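You operate a simulated robot arm through the tools that you are given. There is no shell and no other tool.

The job below is to be done with a simulated two-armed robot. You get a single attempt, and the scene is never put back.

Task
Swap the wooden stool's white leg for the black leg and tighten it.
Fine: stool collar loose first; white leg into the yellow holder; end on the green band.

Only the result counts: the job must be done as asked and must still hold three seconds after the hand-in. Knocking over, shifting, dropping, spilling or breaking anything else fails it.

Robot
Two 6-joint arms with two-finger parallel grippers on one trunk that stands fixed in place. Base frame: the origin is at the foot of the trunk, x ahead of it, y to its left, z up. Lengths are in mm, angles in degrees, forces in N, time in s.
The left shoulder is at [280, 185, 1030], the right one opposite. With the tool pointing down near the work surface each hand reaches from about 560 to 940 mm from the base axis, measured 20 degrees to its own side. Payload 1.57 kg a hand.
The TCP of each hand is the grasp point between the finger pads, 30 mm short of the fingertips. In the tool frame z runs along the fingers and y along their closing line. Largest opening 80 mm; finger width 17, thickness 12; the body of the gripper, 40 by 82 mm, starts 80 mm behind the TCP.
Orientation is that of the tool frame in the base frame, as a unit quaternion [w, x, y, z]. With the fingers straight down and closing along the base's y, the tool's x points along the base's -x, its y along +y and its z along -z.

Tools
- The arms move only by the tool send_rows. It takes "left_motion", "right_motion" or both (then of equal length, played together; a hand with none holds still); each is one flat list of numbers, 7 for each row, row after row: the gripper command, from -1 (shut) to 1 (fully open), values between in proportion, then the shift along the tool's x, y, z in units of 50 mm (1.0 is 50 mm), then the turn, a rotation vector about the tool's x, y, z in units of 5 degrees (1.0 is 5 degrees). In form: [claw, dx, dy, dz, ax, ay, az, claw, dx, dy, dz, ax, ay, az, ...]. A call has 1 to 20 rows; each row shifts and turns the commanded pose from where the row before left it, along the tool's axes as they then stand. A call with a number of a shift or a turn outside -1 to 1 is refused whole. A row lasts 0.2 s, in which the tool goes at most 50 mm and 8.6 degrees; a call with a longer step from one row to the next is refused whole, and so is a gripper value outside its range. Where a pose cannot be reached the arm comes as near as it can. A force on the tool above 40 N (or 10 N above the force at the start of the call, whichever is more), or a blocked arm, ends the call early, and 0.2 s more pass. Each finger travels about 153 mm/s and halts on what it meets, pressing with about 36 N; the grip force reading is that of the motor and also rises with nothing between the fingers. The clock runs only during rows and for 0.2 s after the last one: add rows that do not move to give the fingers time. It gives the time, the measured TCP pose, the force on the tool (base axes), the opening and the grip force at its end, in the units of the frame above (readings bear some noise), with the torque about the TCP (base axes, N m) and any sound that the robot's microphone picked up.
- Cameras (640 x 400 px; columns grow to the right, rows downward): "scene" is now at [244.9, 11, 1476.9]; the picture's right is [0.11, -0.99, 0.00], its down [-0.68, -0.08, -0.73] and it looks along [0.73, 0.08, -0.68] (base axes); focal length 324 px, centre (320, 200). "left" rides on the left gripper at [72, 6, -122] in its tool frame; the picture's right is [-0.09, 1.00, 0.00], its down [-0.84, -0.08, -0.54] and it looks along [-0.54, -0.05, 0.84] (tool axes); focal length 238 px, centre (320, 200). "right" rides on the right gripper at [72, -7, -122] in its tool frame; the picture's right is [0.09, 1.00, 0.00], its down [-0.84, 0.08, -0.54] and it looks along [-0.54, 0.05, 0.84] (tool axes); focal length 238 px, centre (320, 200). There is no depth. A picture from a camera that has moved, and an enlarged one, comes with that camera's place and axes in the base frame and with its lens.
- snapshot(camera): a new picture of that camera. The clock stands still meanwhile.
- move_column(by): slides the trunk up (or, below 0, down) by that many mm; the arms and the scene camera ride with it, the base frame stays. It gives what a move gives, with no picture.
- head_to(pan, tilt): turns the head with the scene camera to pan (to the left, within 86 degrees either way) and tilt (down, from -29 to 69), counted from straight ahead of the robot. It gives what a move gives.
- zoom(camera, box): a new picture of the part [left, top, right, bottom] of that camera's present view, enlarged. The clock stands still meanwhile.
- finish_job(): hands the job in; it is judged then, once.

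Places have to be worked out from the pictures, the camera data and where the tool is seen. Open the grippers and draw the arms clear of the work before you hand the job in, unless the task says otherwise.

The tools are called after "Emit:" by a JSON object that holds its "name" and its "arguments". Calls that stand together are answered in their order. send_rows: Moves the arms, as the interface text tells. Its arguments: {"type":"object","properties":{"left_motion":{"type":"array","items":{"type":"number"}},"right_motion":{"type":"array","items":{"type":"number"}}},"required":[]} The other tools are called the same way: move_column (by) slides the trunk up or down; head_to (pan, tilt) turns the head that bears the scene camera; snapshot (camera) takes a picture; zoom (camera, box) takes an enlarged picture of a part of a camera's view; finish_job () hands the job in.

At the start:

```text
t: 0.0
left_position: [553.3, 254.9, 1198.7]
left_tool_rot: [0.0, 0.0, 1.0, 0.001]
left_contact_force: [-1.1, 0.7, 1.0]
left_wrist_torque: [0.0, 0.01, -0.01]
left_opening: 79.9
left_finger_force: 0.1
right_position: [578.8, -185.2, 1128.1]
right_tool_rot: [0.0, 0.001, 1.0, -0.001]
right_contact_force: [0.5, -0.4, -0.7]
right_wrist_torque: [-0.04, 0.0, 0.04]
right_opening: 79.9
right_finger_force: 0.0
trunk travel left (down, up): [-725.0, 265.0]
head pan, tilt: [6.4, 43.0]
```

scene: 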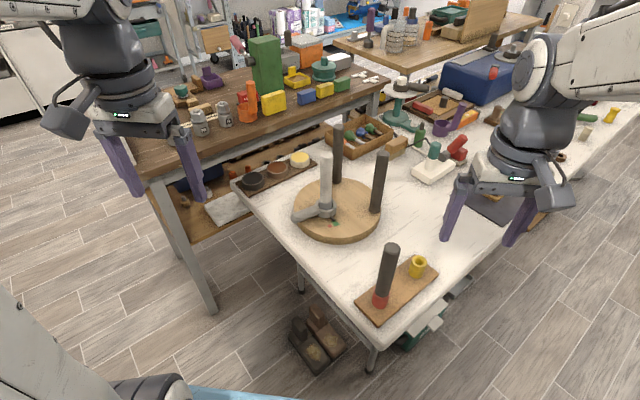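
right: 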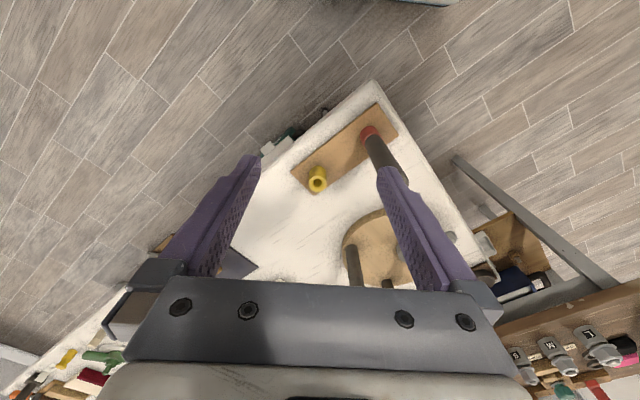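
left: 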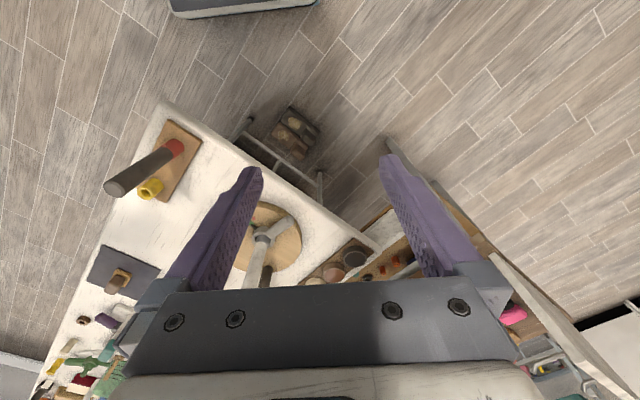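

I start by looking closely at the stool, its collar, and the holder board.

Emit:
{"name": "zoom", "arguments": {"camera": "scene", "box": [270, 130, 410, 250]}}

Emit:
{"name": "zoom", "arguments": {"camera": "scene", "box": [340, 230, 450, 330]}}

Emit:
{"name": "zoom", "arguments": {"camera": "left", "box": [90, 90, 330, 290]}}

Emit:
{"name": "zoom", "arguments": {"camera": "right", "box": [270, 90, 470, 300]}}

```text
3.33 times, centred on (340, 190) of scene
camera zoom: at [244.9, 11.0, 1476.9], right [0.11, -0.99, 0.0], down [-0.68, -0.08, -0.73], along [0.73, 0.08, -0.68], focal length 1078 px, centre (253, 233)
```

zoom: 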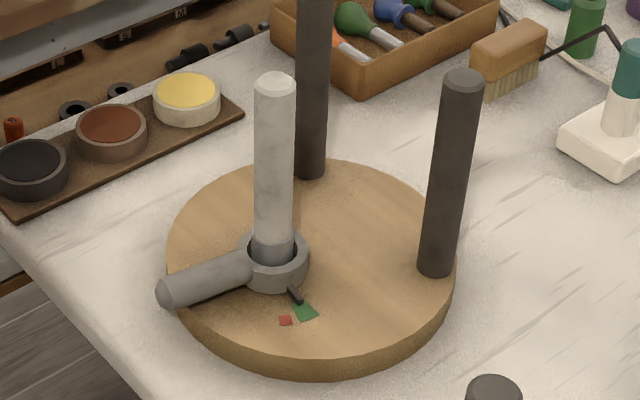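

```text
4.00 times, centred on (395, 280) of scene
camera zoom: at [244.9, 11.0, 1476.9], right [0.11, -0.99, 0.0], down [-0.68, -0.08, -0.73], along [0.73, 0.08, -0.68], focal length 1294 px, centre (20, -120)
```

zoom: 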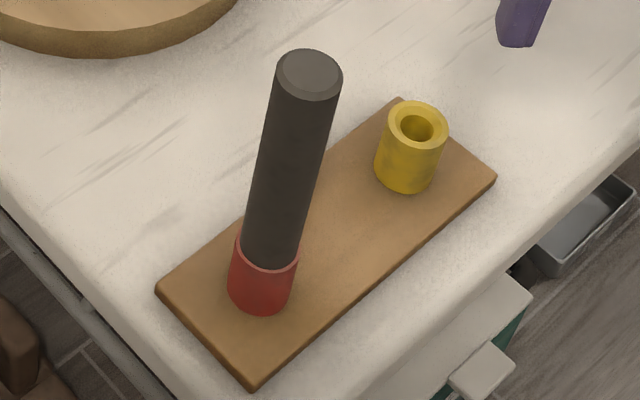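

```text
2.00 times, centred on (210, 190) of left
camera zoom: at [480.3, 262.9, 1319.5], right [0.09, 1.0, 0.0], down [0.84, -0.08, 0.54], along [0.54, -0.05, -0.84], focal length 477 px, centre (540, 220)
```

zoom: 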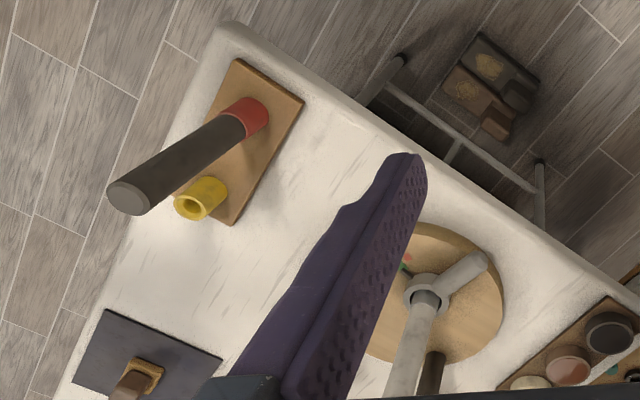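

```text
1.90 times, centred on (370, 195) of right
camera zoom: at [508.2, -192.7, 1250.6], right [-0.09, 1.0, 0.0], down [0.84, 0.08, 0.54], along [0.54, 0.05, -0.84], focal length 454 px, centre (225, 210)
```

zoom: 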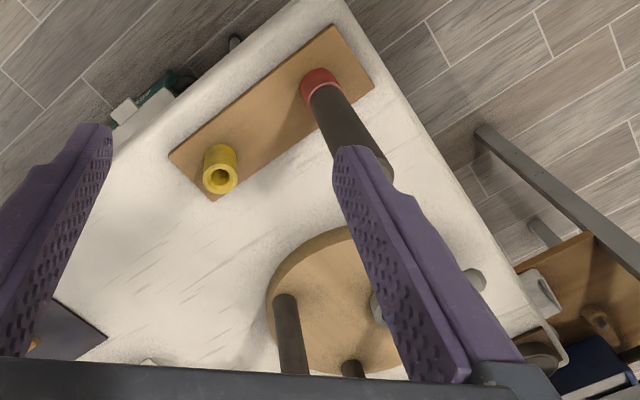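

The stool lies upside down with a lever collar around the white leg; the pointer and marks are small. I bring the left hand above (well clear of the leg tops at z≈1015) so that its camera sees the collar close.

Emit:
{"name": "send_rows", "arguments": {"left_motion": [1, -0.557, -0.45, 0.163, 0, 0, 0, 1, -0.557, -0.45, 0.163, 0, 0, 0, 1, -0.557, -0.45, 0.163, 0, 0, 0, 1, -0.557, -0.45, 0.163, 0, 0, 0, 1, -0.557, -0.45, 0.163, 0, 0, 0, 1, -0.557, -0.45, 0.163, 0, 0, 0, 1, 0, 0, 0, 0, 0, 0, 1, 0, 0, 0, 0, 0, 0]}}

Emit:
{"name": "snapshot", "arguments": {"camera": "left"}}

Emit:
{"name": "zoom", "arguments": {"camera": "left", "box": [240, 120, 400, 280]}}

Emit:
{"name": "snapshot", "arguments": {"camera": "scene"}}

```text
t: 1.8
left_position: [719.2, 121.6, 1147.6]
left_tool_rot: [-0.001, 0.0, 1.0, -0.001]
left_contact_force: [-1.3, -0.9, 0.8]
left_wrist_torque: [0.0, 0.02, -0.02]
left_opening: 80.2
left_finger_force: 0.1
right_position: [579.4, -186.3, 1128.2]
right_tool_rot: [0.0, 0.0, 1.0, 0.0]
right_contact_force: [-0.1, 0.5, 0.6]
right_wrist_torque: [-0.01, 0.0, 0.0]
right_opening: 80.1
right_finger_force: 0.0
trunk travel left (down, up): [-725.0, 265.0]
head pan, tilt: [6.4, 43.0]
```

```text
taken
camera left: at [646.5, 129.3, 1269.2], right [0.09, 1.0, 0.0], down [0.84, -0.08, 0.54], along [0.54, -0.05, -0.84], focal length 238 px, centre (320, 200)
```

left: 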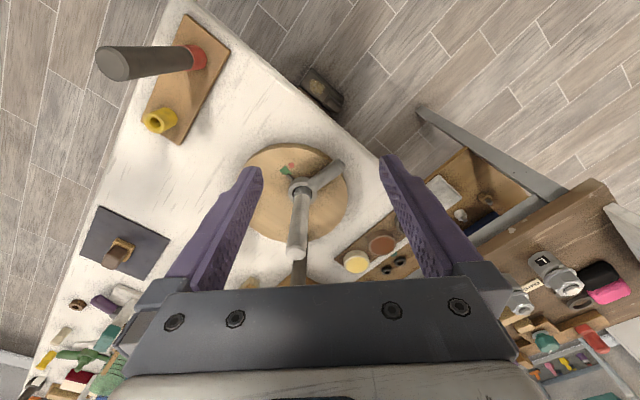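

```text
2.50 times, centred on (320, 200) of left
camera zoom: at [646.5, 129.3, 1269.2], right [0.09, 1.0, 0.0], down [0.84, -0.08, 0.54], along [0.54, -0.05, -0.84], focal length 596 px, centre (320, 200)
```

zoom: 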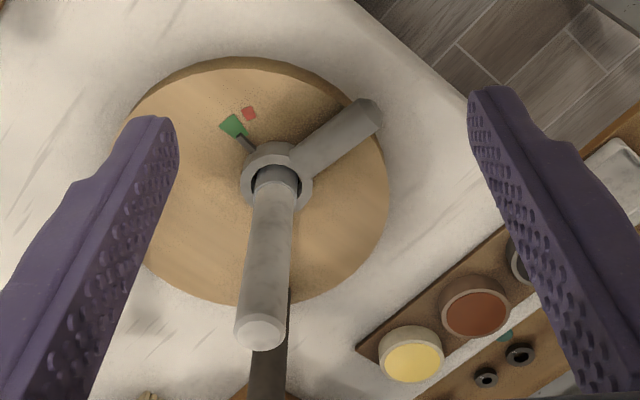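

```text
taken
camera scene: at [244.9, 11.0, 1477.0], right [0.11, -0.99, 0.0], down [-0.68, -0.08, -0.73], along [0.73, 0.08, -0.68], focal length 324 px, centre (320, 200)
```

scene: 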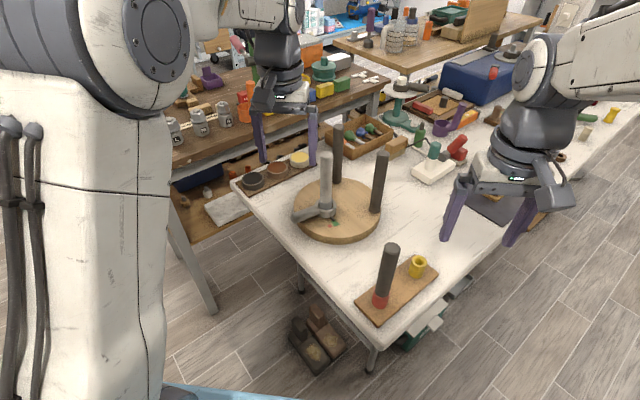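

The pointer sits at the green patch with a red patch next to it. I zoom in on the marks to settle which way tightens.

Emit:
{"name": "zoom", "arguments": {"camera": "left", "box": [270, 145, 350, 205]}}

Emit:
{"name": "zoom", "arguments": {"camera": "scene", "box": [285, 190, 365, 245]}}

Emit:
{"name": "zoom", "arguments": {"camera": "left", "box": [90, 10, 230, 150]}}

```text
6.67 times, centred on (310, 175) of left
camera zoom: at [646.5, 129.3, 1269.2], right [0.09, 1.0, 0.0], down [0.84, -0.08, 0.54], along [0.54, -0.05, -0.84], focal length 1589 px, centre (387, 367)
```

zoom: 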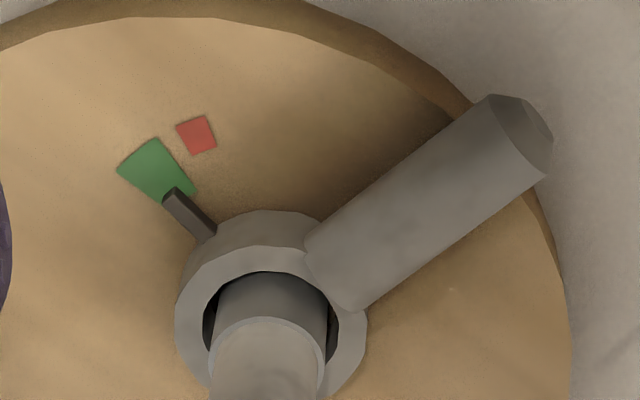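

```text
7.27 times, centred on (325, 218) of scene
camera zoom: at [244.9, 11.0, 1477.0], right [0.11, -0.99, 0.0], down [-0.68, -0.08, -0.73], along [0.73, 0.08, -0.68], focal length 2352 px, centre (284, 73)
```

zoom: 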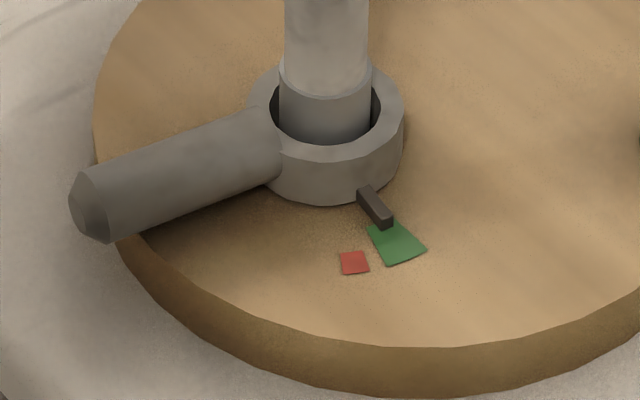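

```text
2.86 times, centred on (160, 80) of left
camera zoom: at [646.5, 129.3, 1269.2], right [0.09, 1.0, 0.0], down [0.84, -0.08, 0.54], along [0.54, -0.05, -0.84], focal length 681 px, centre (777, 543)
```

zoom: 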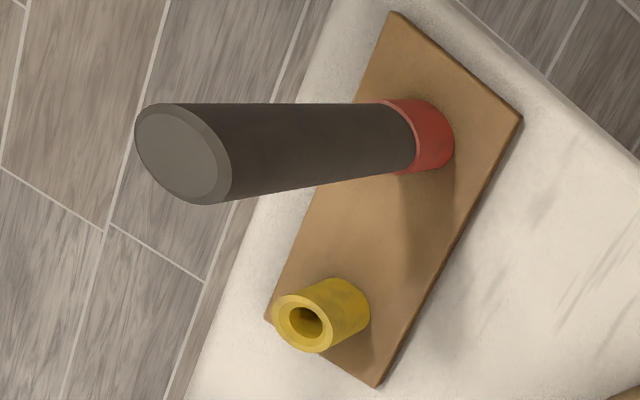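

Pointer is in the green band with red (over-tight) lying clockwise of it, so I expect loosening to be counter-clockwise from above. I move the left hand over the lever handle's outer end (≈[858,138]) and turn it so that the fingers close across the handle.

Emit:
{"name": "send_rows", "arguments": {"left_motion": [1, -0.695, 0.083, 0, 0, 0, 0, 1, -0.695, 0.083, 0, 0, 0, 0, 1, -0.695, 0.083, 0, 0, 0, 0, 1, -0.695, 0.083, 0, 0, 0, 0, 1, 0, 0, 0, 0, 0, 0.992, 1, 0, 0, 0, 0, 0, 0.992, 1, 0, 0, 0, 0, 0, 0.992, 1, 0, 0, 0, 0, 0, 0.992, 1, 0, 0, 0, 0, 0, 0.992, 1, 0, 0, 0, 0, 0, 0.992, 1, 0, 0, 0, 0, 0, 0.992, 1, 0, 0, 0, 0, 0, 0.992, 1, 0, 0, 0, 0, 0, 0.992, 1, 0, 0, 0, 0, 0, 0.992, 1, 0, 0, 0, 0, 0, 0.992, 1, 0, 0, 0, 0, 0, 0.992, 1, 0, 0, 0, 0, 0, 0, 1, 0, 0, 0, 0, 0, 0]}}

Emit:
{"name": "snapshot", "arguments": {"camera": "left"}}

Emit:
{"name": "snapshot", "arguments": {"camera": "scene"}}

Emit:
{"name": "snapshot", "arguments": {"camera": "right"}}

```text
t: 5.6
left_position: [852.9, 139.0, 1145.3]
left_tool_rot: [0.0, 0.497, 0.868, 0.0]
left_contact_force: [-0.4, 0.7, -0.2]
left_wrist_torque: [0.03, 0.0, 0.0]
left_opening: 80.1
left_finger_force: 0.1
left hand out of reach, approached as far as the arm can: row 4
right_position: [579.1, -186.1, 1129.3]
right_tool_rot: [0.0, -0.001, 1.0, 0.0]
right_contact_force: [-0.4, 0.0, -0.3]
right_wrist_torque: [0.01, 0.03, 0.01]
right_opening: 79.9
right_finger_force: 0.1
trunk travel left (down, up): [-725.0, 265.0]
head pan, tilt: [6.4, 43.0]
```

```text
taken
camera left: at [822.0, 204.0, 1267.4], right [0.9, 0.43, 0.0], down [0.36, -0.76, 0.54], along [0.23, -0.49, -0.84], focal length 238 px, centre (320, 200)
```

left: 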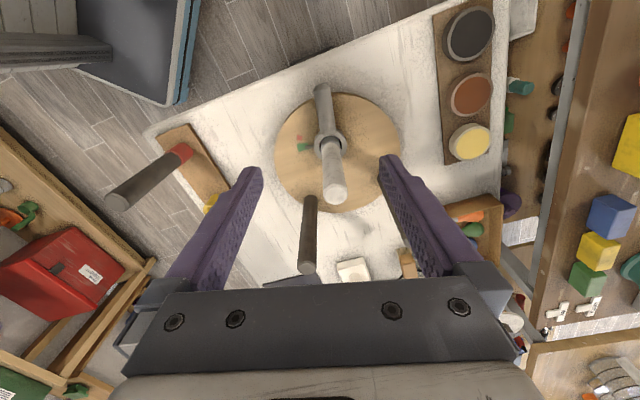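

```text
taken
camera scene: at [244.9, 11.0, 1476.9], right [0.11, -0.99, 0.0], down [-0.68, -0.08, -0.73], along [0.73, 0.08, -0.68], focal length 324 px, centre (320, 200)
```

scene: 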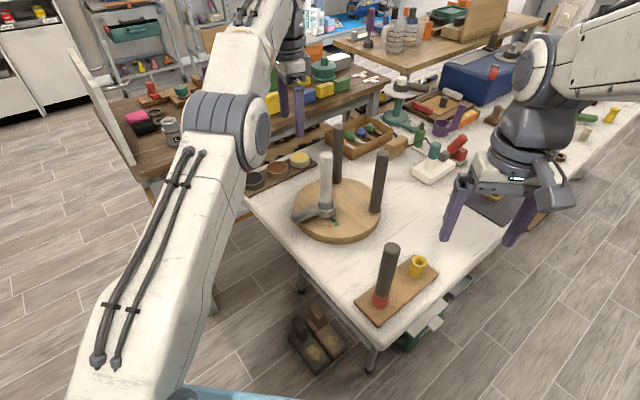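

```text
taken
camera right: at [508.2, -192.7, 1250.6], right [-0.09, 1.0, 0.0], down [0.84, 0.08, 0.54], along [0.54, 0.05, -0.84], focal length 238 px, centre (320, 200)
```

right: 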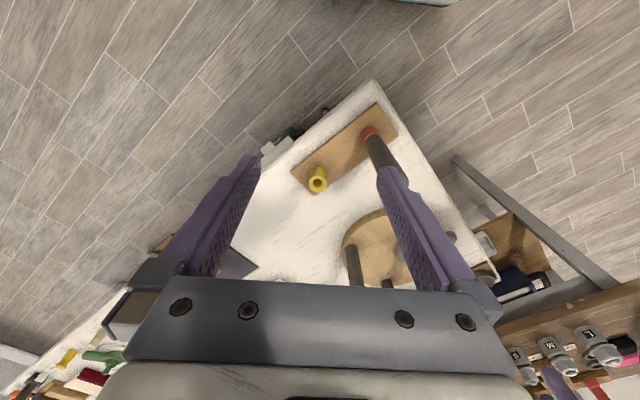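

The hand stands over the handle (reach was slightly clipped at that height). I descend to about z=960 and check alignment with the handle.

Emit:
{"name": "send_rows", "arguments": {"left_motion": [1, 0, 0, 0.93, 0, 0, 0, 1, 0, 0, 0.93, 0, 0, 0, 1, 0, 0, 0.93, 0, 0, 0, 1, 0, 0, 0.93, 0, 0, 0, 1, 0, 0, 0, 0, 0, 0, 1, 0, 0, 0, 0, 0, 0]}}

Emit:
{"name": "snapshot", "arguments": {"camera": "left"}}

Emit:
{"name": "snapshot", "arguments": {"camera": "scene"}}

```text
t: 7.0
left_position: [852.8, 135.6, 963.5]
left_tool_rot: [0.0, 0.496, 0.868, 0.0]
left_contact_force: [0.4, -0.4, -0.2]
left_wrist_torque: [-0.02, 0.04, 0.0]
left_opening: 79.9
left_finger_force: 0.2
right_position: [579.8, -186.9, 1128.3]
right_tool_rot: [0.0, -0.001, 1.0, 0.0]
right_contact_force: [-0.7, 0.4, 0.4]
right_wrist_torque: [-0.03, 0.0, 0.03]
right_opening: 80.0
right_finger_force: 0.1
trunk travel left (down, up): [-725.0, 265.0]
head pan, tilt: [6.4, 43.0]
```

```text
taken
camera left: at [820.8, 200.5, 1085.2], right [0.9, 0.43, 0.0], down [0.36, -0.76, 0.54], along [0.23, -0.49, -0.84], focal length 238 px, centre (320, 200)
```

left: 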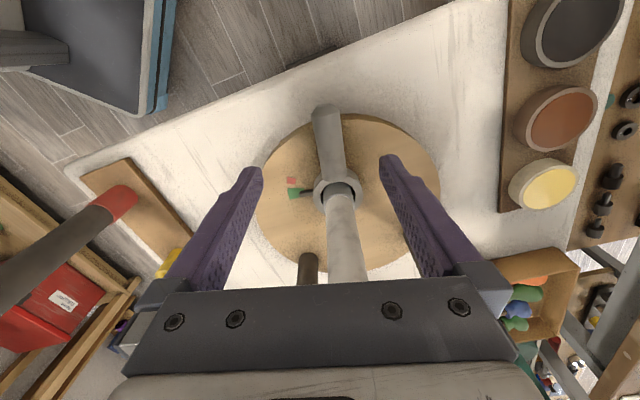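

```text
taken
camera scene: at [244.9, 11.0, 1476.9], right [0.11, -0.99, 0.0], down [-0.68, -0.08, -0.73], along [0.73, 0.08, -0.68], focal length 324 px, centre (320, 200)
```

scene: 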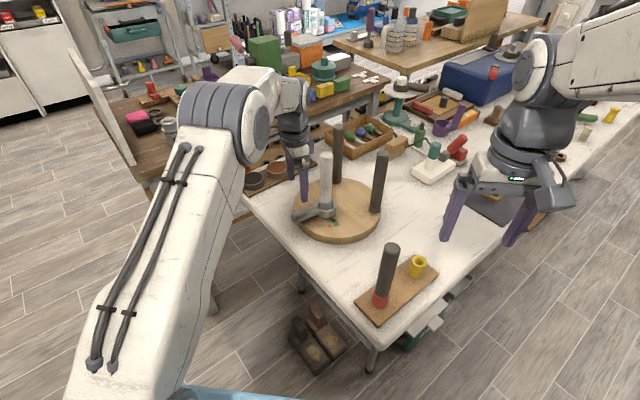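

Handle and collar are between the fingers in view. I zoom to locate handle axis against the tool axes.

Emit:
{"name": "zoom", "arguments": {"camera": "left", "box": [250, 90, 410, 220]}}

Emit:
{"name": "zoom", "arguments": {"camera": "scene", "box": [260, 110, 400, 250]}}

```text
3.08 times, centred on (330, 155) of left
camera zoom: at [820.8, 200.5, 1085.2], right [0.9, 0.43, 0.0], down [0.36, -0.76, 0.54], along [0.23, -0.49, -0.84], focal length 733 px, centre (289, 338)
```

zoom: 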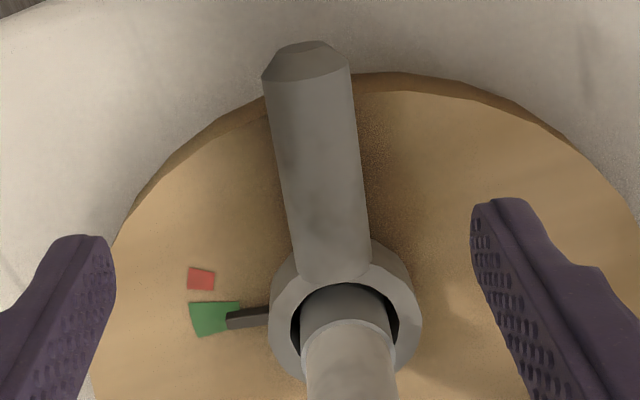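

```text
2.86 times, centred on (330, 180) of scene
camera zoom: at [244.9, 11.0, 1476.9], right [0.11, -0.99, 0.0], down [-0.68, -0.08, -0.73], along [0.73, 0.08, -0.68], focal length 924 px, centre (291, 257)
```

zoom: 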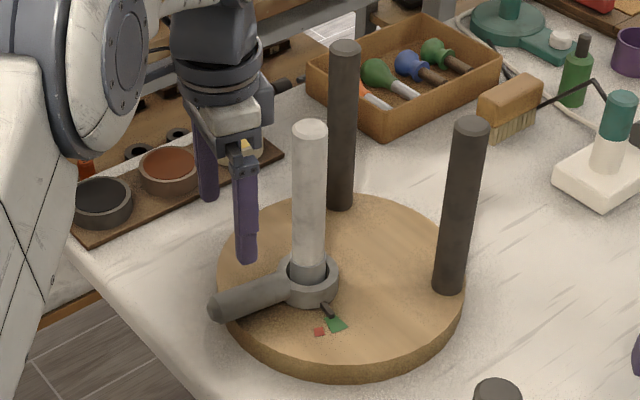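

Three views agree: disc top z≈812, collar centre ≈(908,69) with ring top ≈833, and a 30 mm handle running at ≈124.5° out to (851,152). I align to the handle at 80 mm radius and descend to TCP z≈849 with the fingers straddling it.

Emit:
{"name": "send_rows", "arguments": {"left_motion": [1, -0.11, 0.165, 0, 0, 0, -0.84, 1, 0, 0, 0.8, 0, 0, 0, 1, 0, 0, 0.7, 0, 0, 0, 1, 0, 0, 0.4, 0, 0, 0, 1, 0, 0, 0.38, 0, 0, 0, 1, 0, 0, 0, 0, 0, 0, 1, 0, 0, 0, 0, 0, 0]}}

Emit:
{"name": "snapshot", "arguments": {"camera": "left"}}

Emit:
{"name": "zoom", "arguments": {"camera": "scene", "box": [260, 110, 400, 250]}}

```text
t: 8.6
left_position: [863.1, 137.2, 848.6]
left_tool_rot: [0.0, 0.464, 0.886, 0.0]
left_contact_force: [1.2, -0.3, -0.6]
left_wrist_torque: [0.01, 0.0, -0.02]
left_opening: 80.1
left_finger_force: 0.1
right_position: [579.8, -186.3, 1128.2]
right_tool_rot: [0.0, -0.001, 1.0, 0.0]
right_contact_force: [0.2, 0.1, -0.3]
right_wrist_torque: [-0.02, 0.02, -0.01]
right_opening: 80.1
right_finger_force: 0.1
trunk travel left (down, up): [-725.0, 265.0]
head pan, tilt: [6.4, 43.0]
```

```text
taken
camera left: at [828.0, 199.7, 969.5], right [0.87, 0.49, 0.0], down [0.41, -0.73, 0.54], along [0.27, -0.47, -0.84], focal length 238 px, centre (320, 200)
```

left: 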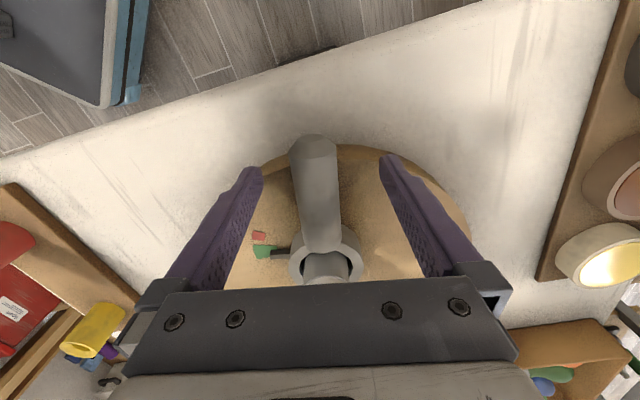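

```text
2.86 times, centred on (330, 180) of scene
camera zoom: at [244.9, 11.0, 1476.9], right [0.11, -0.99, 0.0], down [-0.68, -0.08, -0.73], along [0.73, 0.08, -0.68], focal length 924 px, centre (291, 257)
```

zoom: 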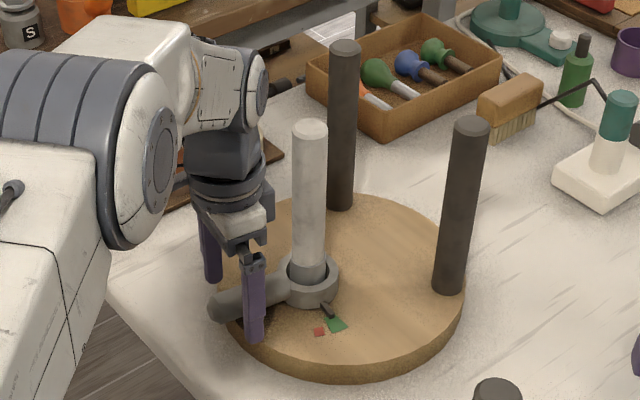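

Handle is centred between the fingers at tip level. I close on it.

Emit:
{"name": "send_rows", "arguments": {"left_motion": [-1, 0, 0, 0, 0, 0, 0, -1, 0, 0, 0, 0, 0, 0, -1, 0, 0, 0, 0, 0, 0]}}

Emit:
{"name": "snapshot", "arguments": {"camera": "left"}}

```text
t: 9.4
left_position: [864.2, 136.2, 847.8]
left_tool_rot: [-0.001, 0.464, 0.886, -0.001]
left_contact_force: [-4.4, 0.3, 0.8]
left_wrist_torque: [-0.06, 0.0, -0.52]
left_opening: 29.5
left_finger_force: 36.2
right_position: [579.9, -186.6, 1129.2]
right_tool_rot: [0.0, 0.0, 1.0, 0.0]
right_contact_force: [-0.3, 0.3, 0.1]
right_wrist_torque: [-0.02, 0.02, 0.0]
right_opening: 80.0
right_finger_force: 0.1
trunk travel left (down, up): [-725.0, 265.0]
head pan, tilt: [6.4, 43.0]
```

```text
taken
camera left: at [827.7, 199.6, 969.5], right [0.87, 0.49, 0.0], down [0.41, -0.73, 0.54], along [0.26, -0.47, -0.84], focal length 238 px, centre (320, 200)
```

left: 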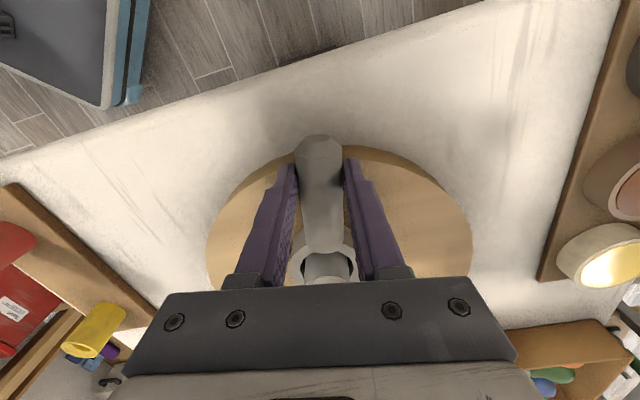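

Firm grip (29.5 mm on the handle). I test-turn the lever counter-clockwise by 8° on an arc about the collar and read the forces.

Emit:
{"name": "send_rows", "arguments": {"left_motion": [-1, -0.004, -0.112, 0, 0, 0, -0.8, -1, -0.004, -0.112, 0, 0, 0, -0.8, -1, 0, 0, 0, 0, 0, 0]}}

Emit:
{"name": "zoom", "arguments": {"camera": "scene", "box": [285, 190, 365, 245]}}

```text
t: 10.2
left_position: [854.3, 130.5, 847.0]
left_tool_rot: [-0.001, 0.401, 0.916, 0.0]
left_contact_force: [-11.8, -3.9, 7.0]
left_wrist_torque: [0.48, 0.55, -0.75]
left_opening: 29.4
left_finger_force: 35.8
right_position: [579.6, -186.0, 1128.5]
right_tool_rot: [0.0, 0.0, 1.0, 0.001]
right_contact_force: [-0.1, 1.3, -0.6]
right_wrist_torque: [0.0, 0.0, 0.06]
right_opening: 80.1
right_finger_force: 0.1
trunk travel left (down, up): [-725.0, 265.0]
head pan, tilt: [6.4, 43.0]
```

```text
7.27 times, centred on (325, 218) of scene
camera zoom: at [244.1, 10.8, 1477.2], right [0.11, -0.99, 0.0], down [-0.68, -0.08, -0.73], along [0.73, 0.08, -0.68], focal length 2352 px, centre (284, 73)
```

zoom: 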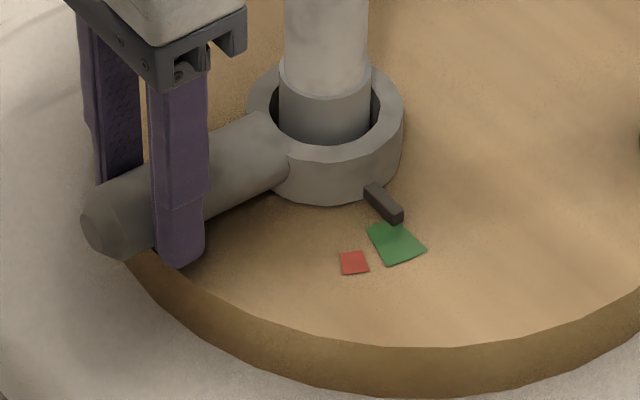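

It turns counter-clockwise with modest force (~12 N), pointer leaving the red side. I continue the arc by 20°.

Emit:
{"name": "send_rows", "arguments": {"left_motion": [-1, -0.004, -0.112, 0, 0, 0, -0.8, -1, -0.004, -0.112, 0, 0, 0, -0.8, -1, -0.004, -0.112, 0, 0, 0, -0.8, -1, -0.004, -0.112, 0, 0, 0, -0.8, -1, -0.004, -0.112, 0, 0, 0, -0.8, -1, 0, 0, 0, 0, 0, 0]}}

Emit:
{"name": "zoom", "arguments": {"camera": "scene", "box": [285, 190, 365, 245]}}

Emit:
{"name": "snapshot", "arguments": {"camera": "left"}}

```text
t: 11.6
left_position: [837.0, 107.9, 847.7]
left_tool_rot: [0.001, 0.235, 0.972, 0.0]
left_contact_force: [-12.1, -2.0, 22.2]
left_wrist_torque: [0.14, 0.47, -0.58]
left_opening: 29.6
left_finger_force: 36.0
right_position: [578.0, -187.2, 1129.9]
right_tool_rot: [0.001, 0.0, 1.0, 0.0]
right_contact_force: [-0.1, -0.3, 1.4]
right_wrist_torque: [-0.01, -0.02, 0.0]
right_opening: 79.8
right_finger_force: 0.0
trunk travel left (down, up): [-725.0, 265.0]
head pan, tilt: [6.4, 43.0]
```

```text
7.27 times, centred on (325, 218) of scene
camera zoom: at [243.3, 10.7, 1477.4], right [0.11, -0.99, 0.0], down [-0.68, -0.08, -0.73], along [0.73, 0.08, -0.68], focal length 2352 px, centre (284, 73)
```

zoom: 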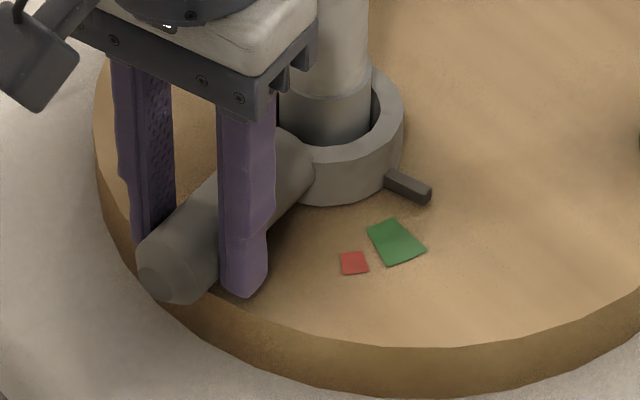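

```text
taken
camera left: at [775.6, 147.5, 969.1], right [0.54, 0.84, 0.0], down [0.71, -0.45, 0.54], along [0.46, -0.29, -0.84], focal length 238 px, centre (320, 200)
```

left: 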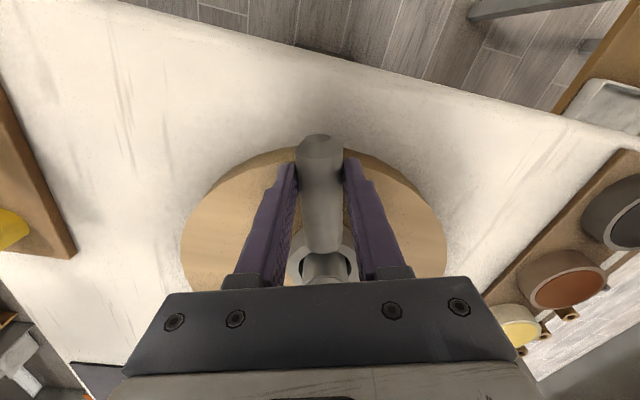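

The lever moved 28° and the upward force rose to 22 N (lever lifting on its thread or tips grazing the disc). I raise by 1.5 mm to relieve it and read again.

Emit:
{"name": "send_rows", "arguments": {"left_motion": [-1, 0, 0, -0.03, 0, 0, 0, -1, 0, 0, 0, 0, 0, 0]}}

Emit:
{"name": "zoom", "arguments": {"camera": "left", "box": [230, 110, 410, 290]}}

```text
t: 12.2
left_position: [836.7, 108.1, 848.4]
left_tool_rot: [0.0, 0.236, 0.972, 0.0]
left_contact_force: [-9.8, -4.4, 12.4]
left_wrist_torque: [-0.42, -0.34, -0.6]
left_opening: 29.9
left_finger_force: 35.6
right_position: [578.0, -187.2, 1128.7]
right_tool_rot: [-0.001, 0.001, 1.0, 0.0]
right_contact_force: [0.0, 0.2, 0.2]
right_wrist_torque: [0.05, 0.02, 0.0]
right_opening: 80.0
right_finger_force: 0.0
trunk travel left (down, up): [-725.0, 265.0]
head pan, tilt: [6.4, 43.0]
```

```text
2.22 times, centred on (320, 200) of left
camera zoom: at [775.9, 147.6, 969.1], right [0.54, 0.84, 0.0], down [0.71, -0.45, 0.54], along [0.46, -0.29, -0.84], focal length 530 px, centre (320, 200)
```

zoom: 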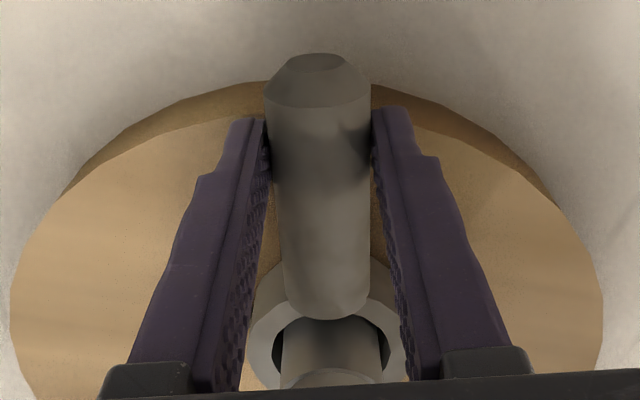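

Relief works; I raise 1.5 mm more and continue the turn by another 24°.

Emit:
{"name": "send_rows", "arguments": {"left_motion": [-1, 0, 0, -0.03, 0, 0, 0, -1, -0.004, -0.112, 0, 0, 0, -0.8, -1, -0.004, -0.112, 0, 0, 0, -0.8, -1, -0.004, -0.112, 0, 0, 0, -0.8, -1, -0.004, -0.112, 0, 0, 0, -0.8, -1, -0.004, -0.112, 0, 0, 0, -0.8, -1, -0.004, -0.112, 0, 0, 0, -0.8, -1, 0, 0, 0, 0, 0, 0]}}

Emit:
{"name": "zoom", "arguments": {"camera": "scene", "box": [285, 190, 365, 245]}}

```text
t: 14.0
left_position: [830.5, 75.6, 848.5]
left_tool_rot: [0.0, 0.028, 1.0, 0.0]
left_contact_force: [-2.5, -2.8, -0.6]
left_wrist_torque: [0.04, 0.3, -0.82]
left_opening: 31.4
left_finger_force: 35.8
right_position: [579.9, -186.7, 1128.5]
right_tool_rot: [0.0, -0.001, 1.0, 0.0]
right_contact_force: [-0.6, -0.1, 0.1]
right_wrist_torque: [0.05, 0.0, 0.0]
right_opening: 79.7
right_finger_force: 0.1
trunk travel left (down, up): [-725.0, 265.0]
head pan, tilt: [6.4, 43.0]
```

```text
7.27 times, centred on (325, 218) of scene
camera zoom: at [245.5, 10.8, 1476.8], right [0.11, -0.99, 0.0], down [-0.68, -0.08, -0.73], along [0.73, 0.08, -0.68], focal length 2352 px, centre (284, 73)
```

zoom: 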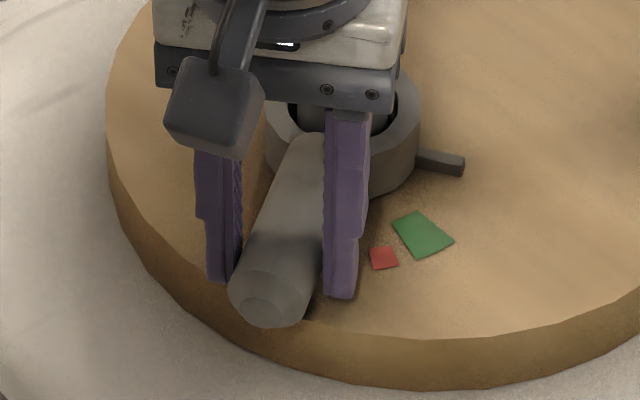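

The picture suggests the stool itself crept a little. I check the wider scene to see whether it rotated or slid.

Emit:
{"name": "zoom", "arguments": {"camera": "scene", "box": [260, 110, 400, 250]}}

Emit:
{"name": "snapshot", "arguments": {"camera": "scene"}}

Emit:
{"name": "snapshot", "arguments": {"camera": "left"}}

```text
2.86 times, centred on (330, 180) of scene
camera zoom: at [245.5, 10.8, 1476.8], right [0.11, -0.99, 0.0], down [-0.68, -0.08, -0.73], along [0.73, 0.08, -0.68], focal length 924 px, centre (291, 257)
```

zoom: 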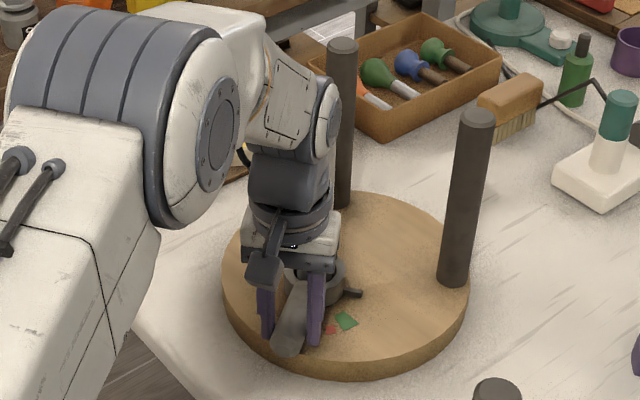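

```text
taken
camera scene: at [245.5, 10.8, 1476.8], right [0.11, -0.99, 0.0], down [-0.68, -0.08, -0.73], along [0.73, 0.08, -0.68], focal length 324 px, centre (320, 200)
```

scene: 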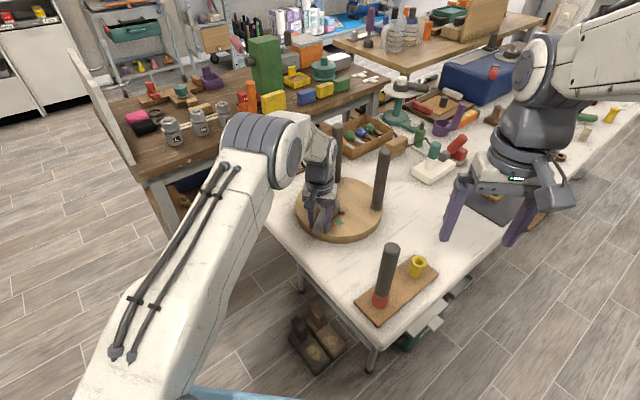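

```text
taken
camera left: at [758.5, 86.7, 970.7], right [0.15, 0.99, 0.0], down [0.83, -0.12, 0.54], along [0.54, -0.08, -0.84], focal length 238 px, centre (320, 200)
```

left: 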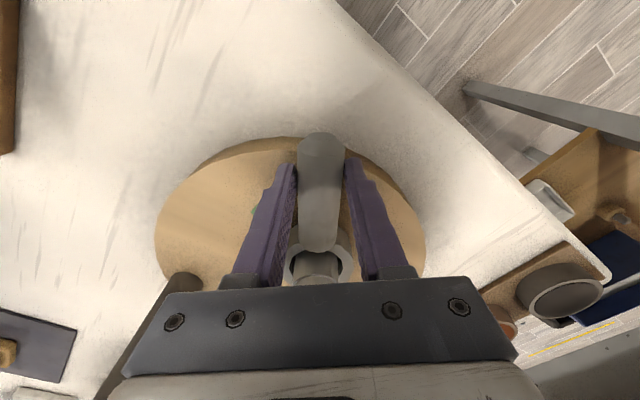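

The stool rotated only about 5° counter-clockwise and slid a few mm, so the collar seems to have met its loose stop at roughly 47°. I open the fingers, go straight up, and look.

Emit:
{"name": "send_rows", "arguments": {"left_motion": [1, 0, 0, 0, 0, 0, 0, 1, 0, 0, 0, 0, 0, 0, 1, 0, 0, 0, 0, 0, 0, 1, 0, 0, -0.5, 0, 0, 0, 1, 0, 0, -1, 0, 0, 0, 1, 0, 0, -1, 0, 0, 0, 1, 0, 0, -1, 0, 0, 0, 1, 0, 0, -1, 0, 0, 0, 1, 0, 0, 0, 0, 0, 0]}}

Emit:
{"name": "snapshot", "arguments": {"camera": "left"}}

Emit:
{"name": "zoom", "arguments": {"camera": "left", "box": [240, 130, 400, 280]}}

Emit:
{"name": "zoom", "arguments": {"camera": "scene", "box": [260, 110, 400, 250]}}

```text
t: 16.0
left_position: [830.3, 75.2, 1073.2]
left_tool_rot: [0.0, 0.029, 1.0, 0.0]
left_contact_force: [-0.4, -0.3, 0.1]
left_wrist_torque: [0.02, -0.01, 0.02]
left_opening: 79.8
left_finger_force: 0.1
right_position: [580.7, -186.3, 1128.6]
right_tool_rot: [0.0, -0.001, 1.0, -0.001]
right_contact_force: [0.2, 0.9, 0.2]
right_wrist_torque: [-0.01, 0.0, 0.0]
right_opening: 80.1
right_finger_force: 0.1
trunk travel left (down, up): [-725.0, 265.0]
head pan, tilt: [6.4, 43.0]
```

```text
taken
camera left: at [758.6, 86.4, 1195.8], right [0.15, 0.99, 0.0], down [0.83, -0.13, 0.54], along [0.54, -0.08, -0.84], focal length 238 px, centre (320, 200)
```

left: 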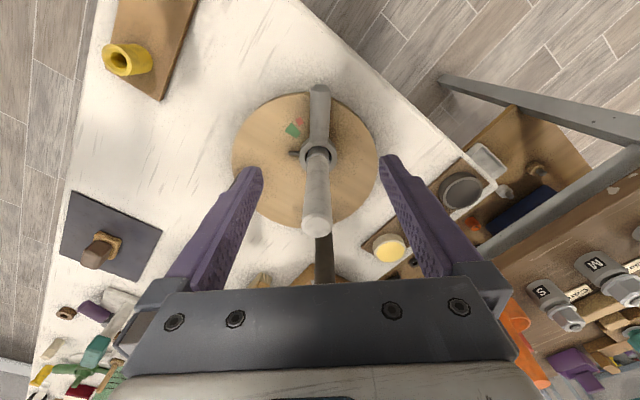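

```text
2.67 times, centred on (320, 205) of left
camera zoom: at [758.6, 86.4, 1195.8], right [0.15, 0.99, 0.0], down [0.83, -0.13, 0.54], along [0.54, -0.08, -0.84], focal length 636 px, centre (320, 187)
```

zoom: 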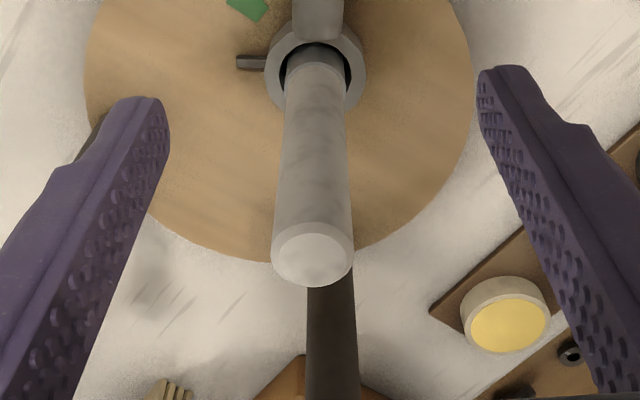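

```text
2.86 times, centred on (330, 180) of scene
camera zoom: at [244.8, 10.9, 1477.0], right [0.11, -0.99, 0.0], down [-0.68, -0.08, -0.73], along [0.73, 0.08, -0.68], focal length 924 px, centre (291, 257)
```

zoom: 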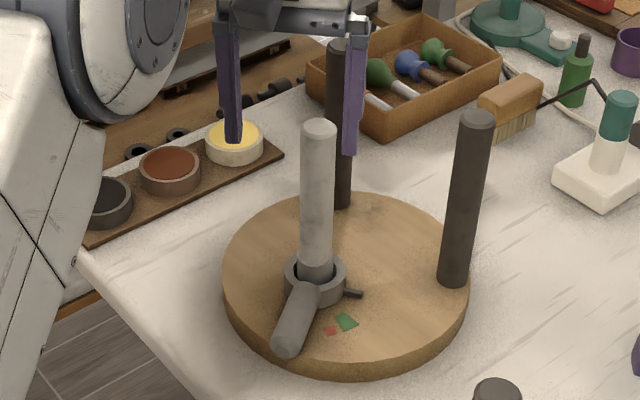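

Collar now lies at ≈(907,61) with the white leg upright, its top ≈1010. The right arm can reach it with the tool tilted about 45°, so I retreat the left hand and bring the right hand to a staging point.

Emit:
{"name": "send_rows", "arguments": {"left_motion": [1, 0.61, 0.6, -0.19, 0, 0, 0, 1, 0.61, 0.6, -0.19, 0, 0, 0, 1, 0.61, 0.6, -0.19, 0, 0, 0, 1, 0.61, 0.6, -0.19, 0, 0, 0, 1, 0.61, 0.6, -0.19, 0, 0, 0, 1, 0.61, 0.6, -0.19, 0, 0, 0, 1, 0.61, 0.6, -0.19, 0, 0, 0, 1, 0.61, 0.6, -0.19, 0, 0, 0, 1, 0, 0, 0, 0, 0, 0, 1, 0, 0, 0, 0, 0, 0, 1, 0, 0, 0, 0, 0, 0], "right_motion": [1, 0, 0, 0, 0, 0, 0, 1, 0, 0, 0, 0, 0, 0, 1, 0, 0, 0, 0, 0, 0, 1, 0, 0, 0, 0, 0, 0, 1, -0.603, 0.62, 0, 0, 0, 0, 1, -0.603, 0.62, 0, 0, 0, 0, 1, -0.603, 0.62, 0, 0, 0, 0, 1, -0.603, 0.62, 0, 0, 0, 0, 1, -0.603, 0.62, 0, 0, 0, 0, 1, -0.603, 0.62, 0, 0, 0, 0, 1, 0, 0, 0, 0, 0, 0]}}

Emit:
{"name": "send_rows", "arguments": {"right_motion": [1, 0, 0, 0, 0, 0, -0.84, 1, 0, 0, 0, 0, 0, -0.84, 1, 0, 0, 0, 0, 0, -0.84, 1, 0, 0, 0, 0, 0, -0.84, 1, 0, 0, 0, 0, 0, -0.84, 1, 0, 0, 0, 0, -1, 0, 1, 0, 0, 0, 0, -1, 0, 1, 0, 0, 0, 0, -1, 0, 1, 0, 0, 0, 0, -1, 0, 1, 0, 0, 0, 0, -1, 0, 1, 0, 0, 0, 0, -1, 0, 1, 0, 0, 0, 0, -1, 0, 1, 0, 0, 0, 0, -1, 0, 1, 0, 0, 0, 0, -1, 0, 1, 0, 0, 0, 0, 0, 0, 1, 0, 0, 0, 0, 0, 0]}}

Emit:
{"name": "snapshot", "arguments": {"camera": "right"}}

Emit:
{"name": "snapshot", "arguments": {"camera": "scene"}}

```text
t: 18.4
left_position: [601.3, 326.9, 1151.7]
left_tool_rot: [0.0, 0.029, 1.0, 0.0]
left_contact_force: [0.2, -0.6, 0.7]
left_wrist_torque: [0.04, 0.01, -0.01]
left_opening: 80.1
left_finger_force: 0.0
right_position: [760.3, -0.5, 1126.7]
right_tool_rot: [0.0, 0.0, 1.0, 0.0]
right_contact_force: [0.2, -0.1, 0.1]
right_wrist_torque: [-0.04, -0.02, -0.02]
right_opening: 79.8
right_finger_force: 0.0
trunk travel left (down, up): [-725.0, 265.0]
head pan, tilt: [6.4, 43.0]
```

```text
t: 21.8
left_position: [600.9, 326.3, 1151.0]
left_tool_rot: [0.0, 0.029, 1.0, 0.0]
left_contact_force: [0.0, 0.1, -0.4]
left_wrist_torque: [0.03, 0.02, -0.01]
left_opening: 79.8
left_finger_force: 0.0
right_position: [759.8, 0.9, 1128.3]
right_tool_rot: [0.376, -0.168, 0.909, 0.07]
right_contact_force: [0.3, 0.6, 0.3]
right_wrist_torque: [0.02, 0.01, -0.02]
right_opening: 79.8
right_finger_force: 0.1
trunk travel left (down, up): [-725.0, 265.0]
head pan, tilt: [6.4, 43.0]
```

```text
taken
camera right: at [635.0, -55.3, 1164.6], right [-0.42, 0.91, -0.07], down [0.17, 0.15, 0.97], along [0.89, 0.4, -0.21], focal length 238 px, centre (320, 200)
```

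right: 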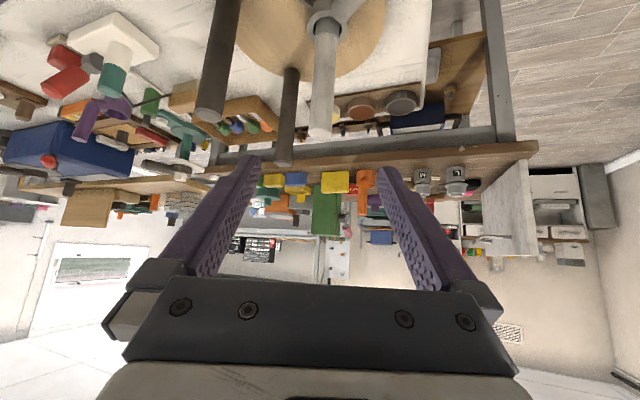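

```text
taken
camera scene: at [244.9, 11.0, 1476.9], right [0.11, -0.99, 0.0], down [-0.68, -0.08, -0.73], along [0.73, 0.08, -0.68], focal length 324 px, centre (320, 200)
```

scene: 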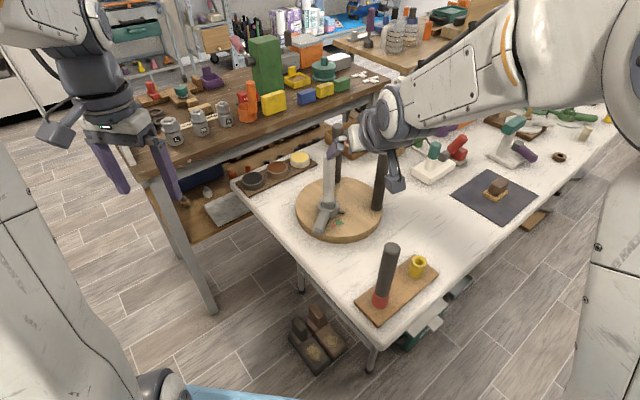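

The right hand now points forward at 45° with yaw 21°. I move to a stand-off 100 mm back from the grasp point on the white leg (≈[908,61,950]).

Emit:
{"name": "send_rows", "arguments": {"right_motion": [1, 0.06, 0.017, 0.69, 0, 0, 0, 1, 0.06, 0.017, 0.69, 0, 0, 0, 1, 0.06, 0.017, 0.69, 0, 0, 0, 1, 0.06, 0.017, 0.69, 0, 0, 0, 1, 0, 0, 0, 0, 0, 0]}}

Emit:
{"name": "snapshot", "arguments": {"camera": "right"}}

Emit:
{"name": "zoom", "arguments": {"camera": "scene", "box": [260, 110, 400, 250]}}

```text
t: 23.0
left_position: [601.5, 327.4, 1150.5]
left_tool_rot: [0.0, 0.029, 1.0, -0.001]
left_contact_force: [1.7, -0.2, 0.3]
left_wrist_torque: [-0.01, 0.0, -0.02]
left_opening: 79.8
left_finger_force: 0.1
right_position: [843.3, 35.5, 1020.1]
right_tool_rot: [0.376, -0.169, 0.908, 0.07]
right_contact_force: [-0.1, -0.9, -0.3]
right_wrist_torque: [0.0, 0.04, 0.03]
right_opening: 79.9
right_finger_force: 0.0
trunk travel left (down, up): [-725.0, 265.0]
head pan, tilt: [6.4, 43.0]
```

```text
taken
camera right: at [717.0, -19.9, 1056.1], right [-0.42, 0.91, -0.07], down [0.17, 0.15, 0.97], along [0.89, 0.4, -0.21], focal length 238 px, centre (320, 200)
```

right: 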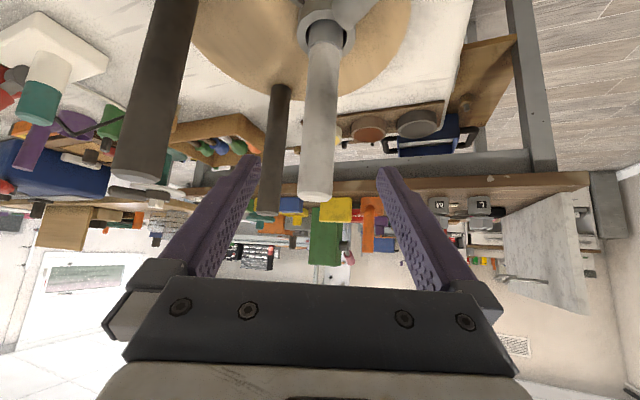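

```text
2.86 times, centred on (330, 180) of scene
camera zoom: at [245.2, 11.1, 1476.9], right [0.11, -0.99, 0.0], down [-0.68, -0.08, -0.73], along [0.73, 0.08, -0.68], focal length 924 px, centre (291, 257)
```

zoom: 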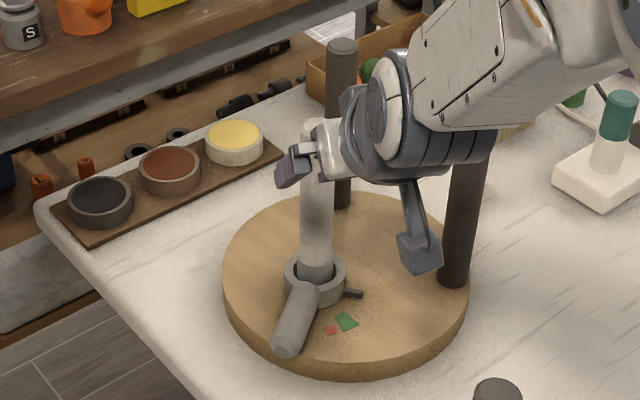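

The white leg runs straight up the middle between the fingers. I advance 100 mm and close on it.

Emit:
{"name": "send_rows", "arguments": {"right_motion": [1, 0, 0, 0.6, 0, 0, 0, 1, 0, 0, 0.6, 0, 0, 0, 1, 0, 0, 0.5, 0, 0, 0, 1, 0, 0, 0.3, 0, 0, 0, 1, 0, 0, 0, 0, 0, 0]}}

Emit:
{"name": "snapshot", "arguments": {"camera": "right"}}

Emit:
{"name": "zoom", "arguments": {"camera": "scene", "box": [260, 110, 400, 250]}}

```text
t: 24.2
left_position: [602.3, 327.6, 1149.7]
left_tool_rot: [0.0, 0.029, 1.0, 0.0]
left_contact_force: [0.0, 0.6, 0.5]
left_wrist_torque: [0.02, 0.01, 0.03]
left_opening: 80.1
left_finger_force: 0.1
right_position: [907.1, 61.4, 951.2]
right_tool_rot: [0.376, -0.169, 0.908, 0.071]
right_contact_force: [0.4, -1.4, 0.4]
right_wrist_torque: [-0.02, 0.0, 0.0]
right_opening: 80.0
right_finger_force: 0.0
trunk travel left (down, up): [-725.0, 265.0]
head pan, tilt: [6.4, 43.0]
```

```text
taken
camera right: at [783.0, 7.4, 987.0], right [-0.42, 0.91, -0.06], down [0.17, 0.15, 0.98], along [0.89, 0.4, -0.21], focal length 238 px, centre (320, 200)
```

right: 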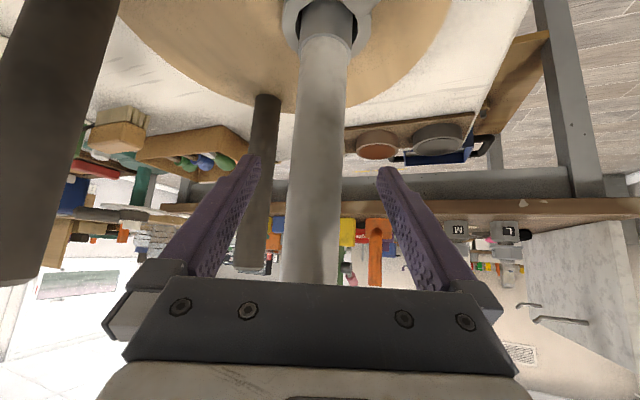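

```text
2.86 times, centred on (330, 180) of scene
camera zoom: at [245.0, 11.0, 1476.9], right [0.11, -0.99, 0.0], down [-0.68, -0.08, -0.73], along [0.73, 0.08, -0.68], focal length 924 px, centre (291, 257)
```

zoom: 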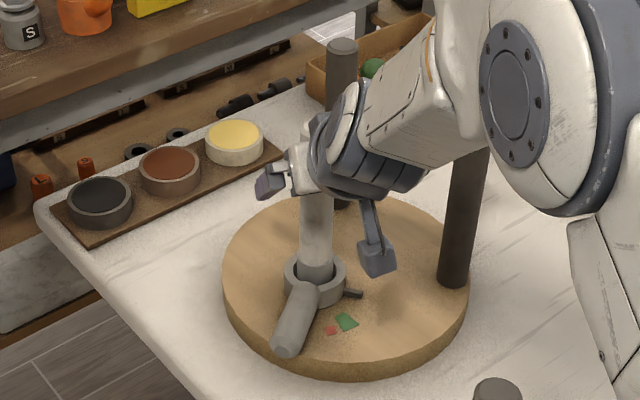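

The leg is centred between the open fingers; close.

Emit:
{"name": "send_rows", "arguments": {"right_motion": [-1, 0, 0, 0, 0, 0, 0, -1, 0, 0, 0, 0, 0, 0, -1, 0, 0, 0, 0, 0, 0]}}

Emit:
{"name": "snapshot", "arguments": {"camera": "right"}}

```text
t: 25.0
left_position: [602.0, 326.9, 1150.2]
left_tool_rot: [0.0, 0.029, 1.0, 0.0]
left_contact_force: [0.9, 0.8, -0.1]
left_wrist_torque: [0.05, 0.0, 0.01]
left_opening: 79.9
left_finger_force: 0.0
right_position: [907.9, 62.4, 951.7]
right_tool_rot: [0.376, -0.168, 0.908, 0.071]
right_contact_force: [-0.2, -0.1, -0.2]
right_wrist_torque: [-0.02, -0.04, 0.0]
right_opening: 30.7
right_finger_force: 36.0
trunk travel left (down, up): [-725.0, 265.0]
head pan, tilt: [6.4, 43.0]
```

```text
taken
camera right: at [782.8, 7.2, 987.2], right [-0.42, 0.91, -0.06], down [0.17, 0.15, 0.98], along [0.89, 0.4, -0.21], focal length 238 px, centre (320, 200)
```

right: 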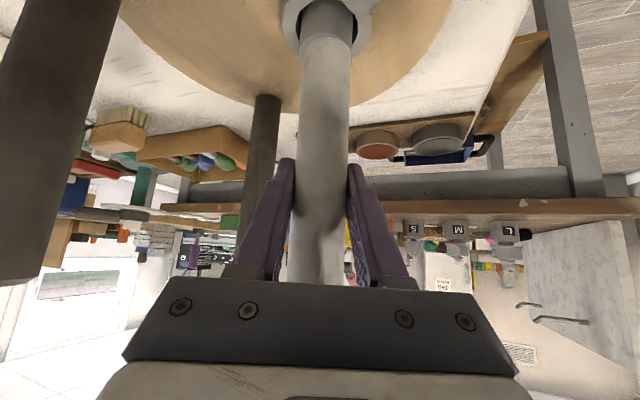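

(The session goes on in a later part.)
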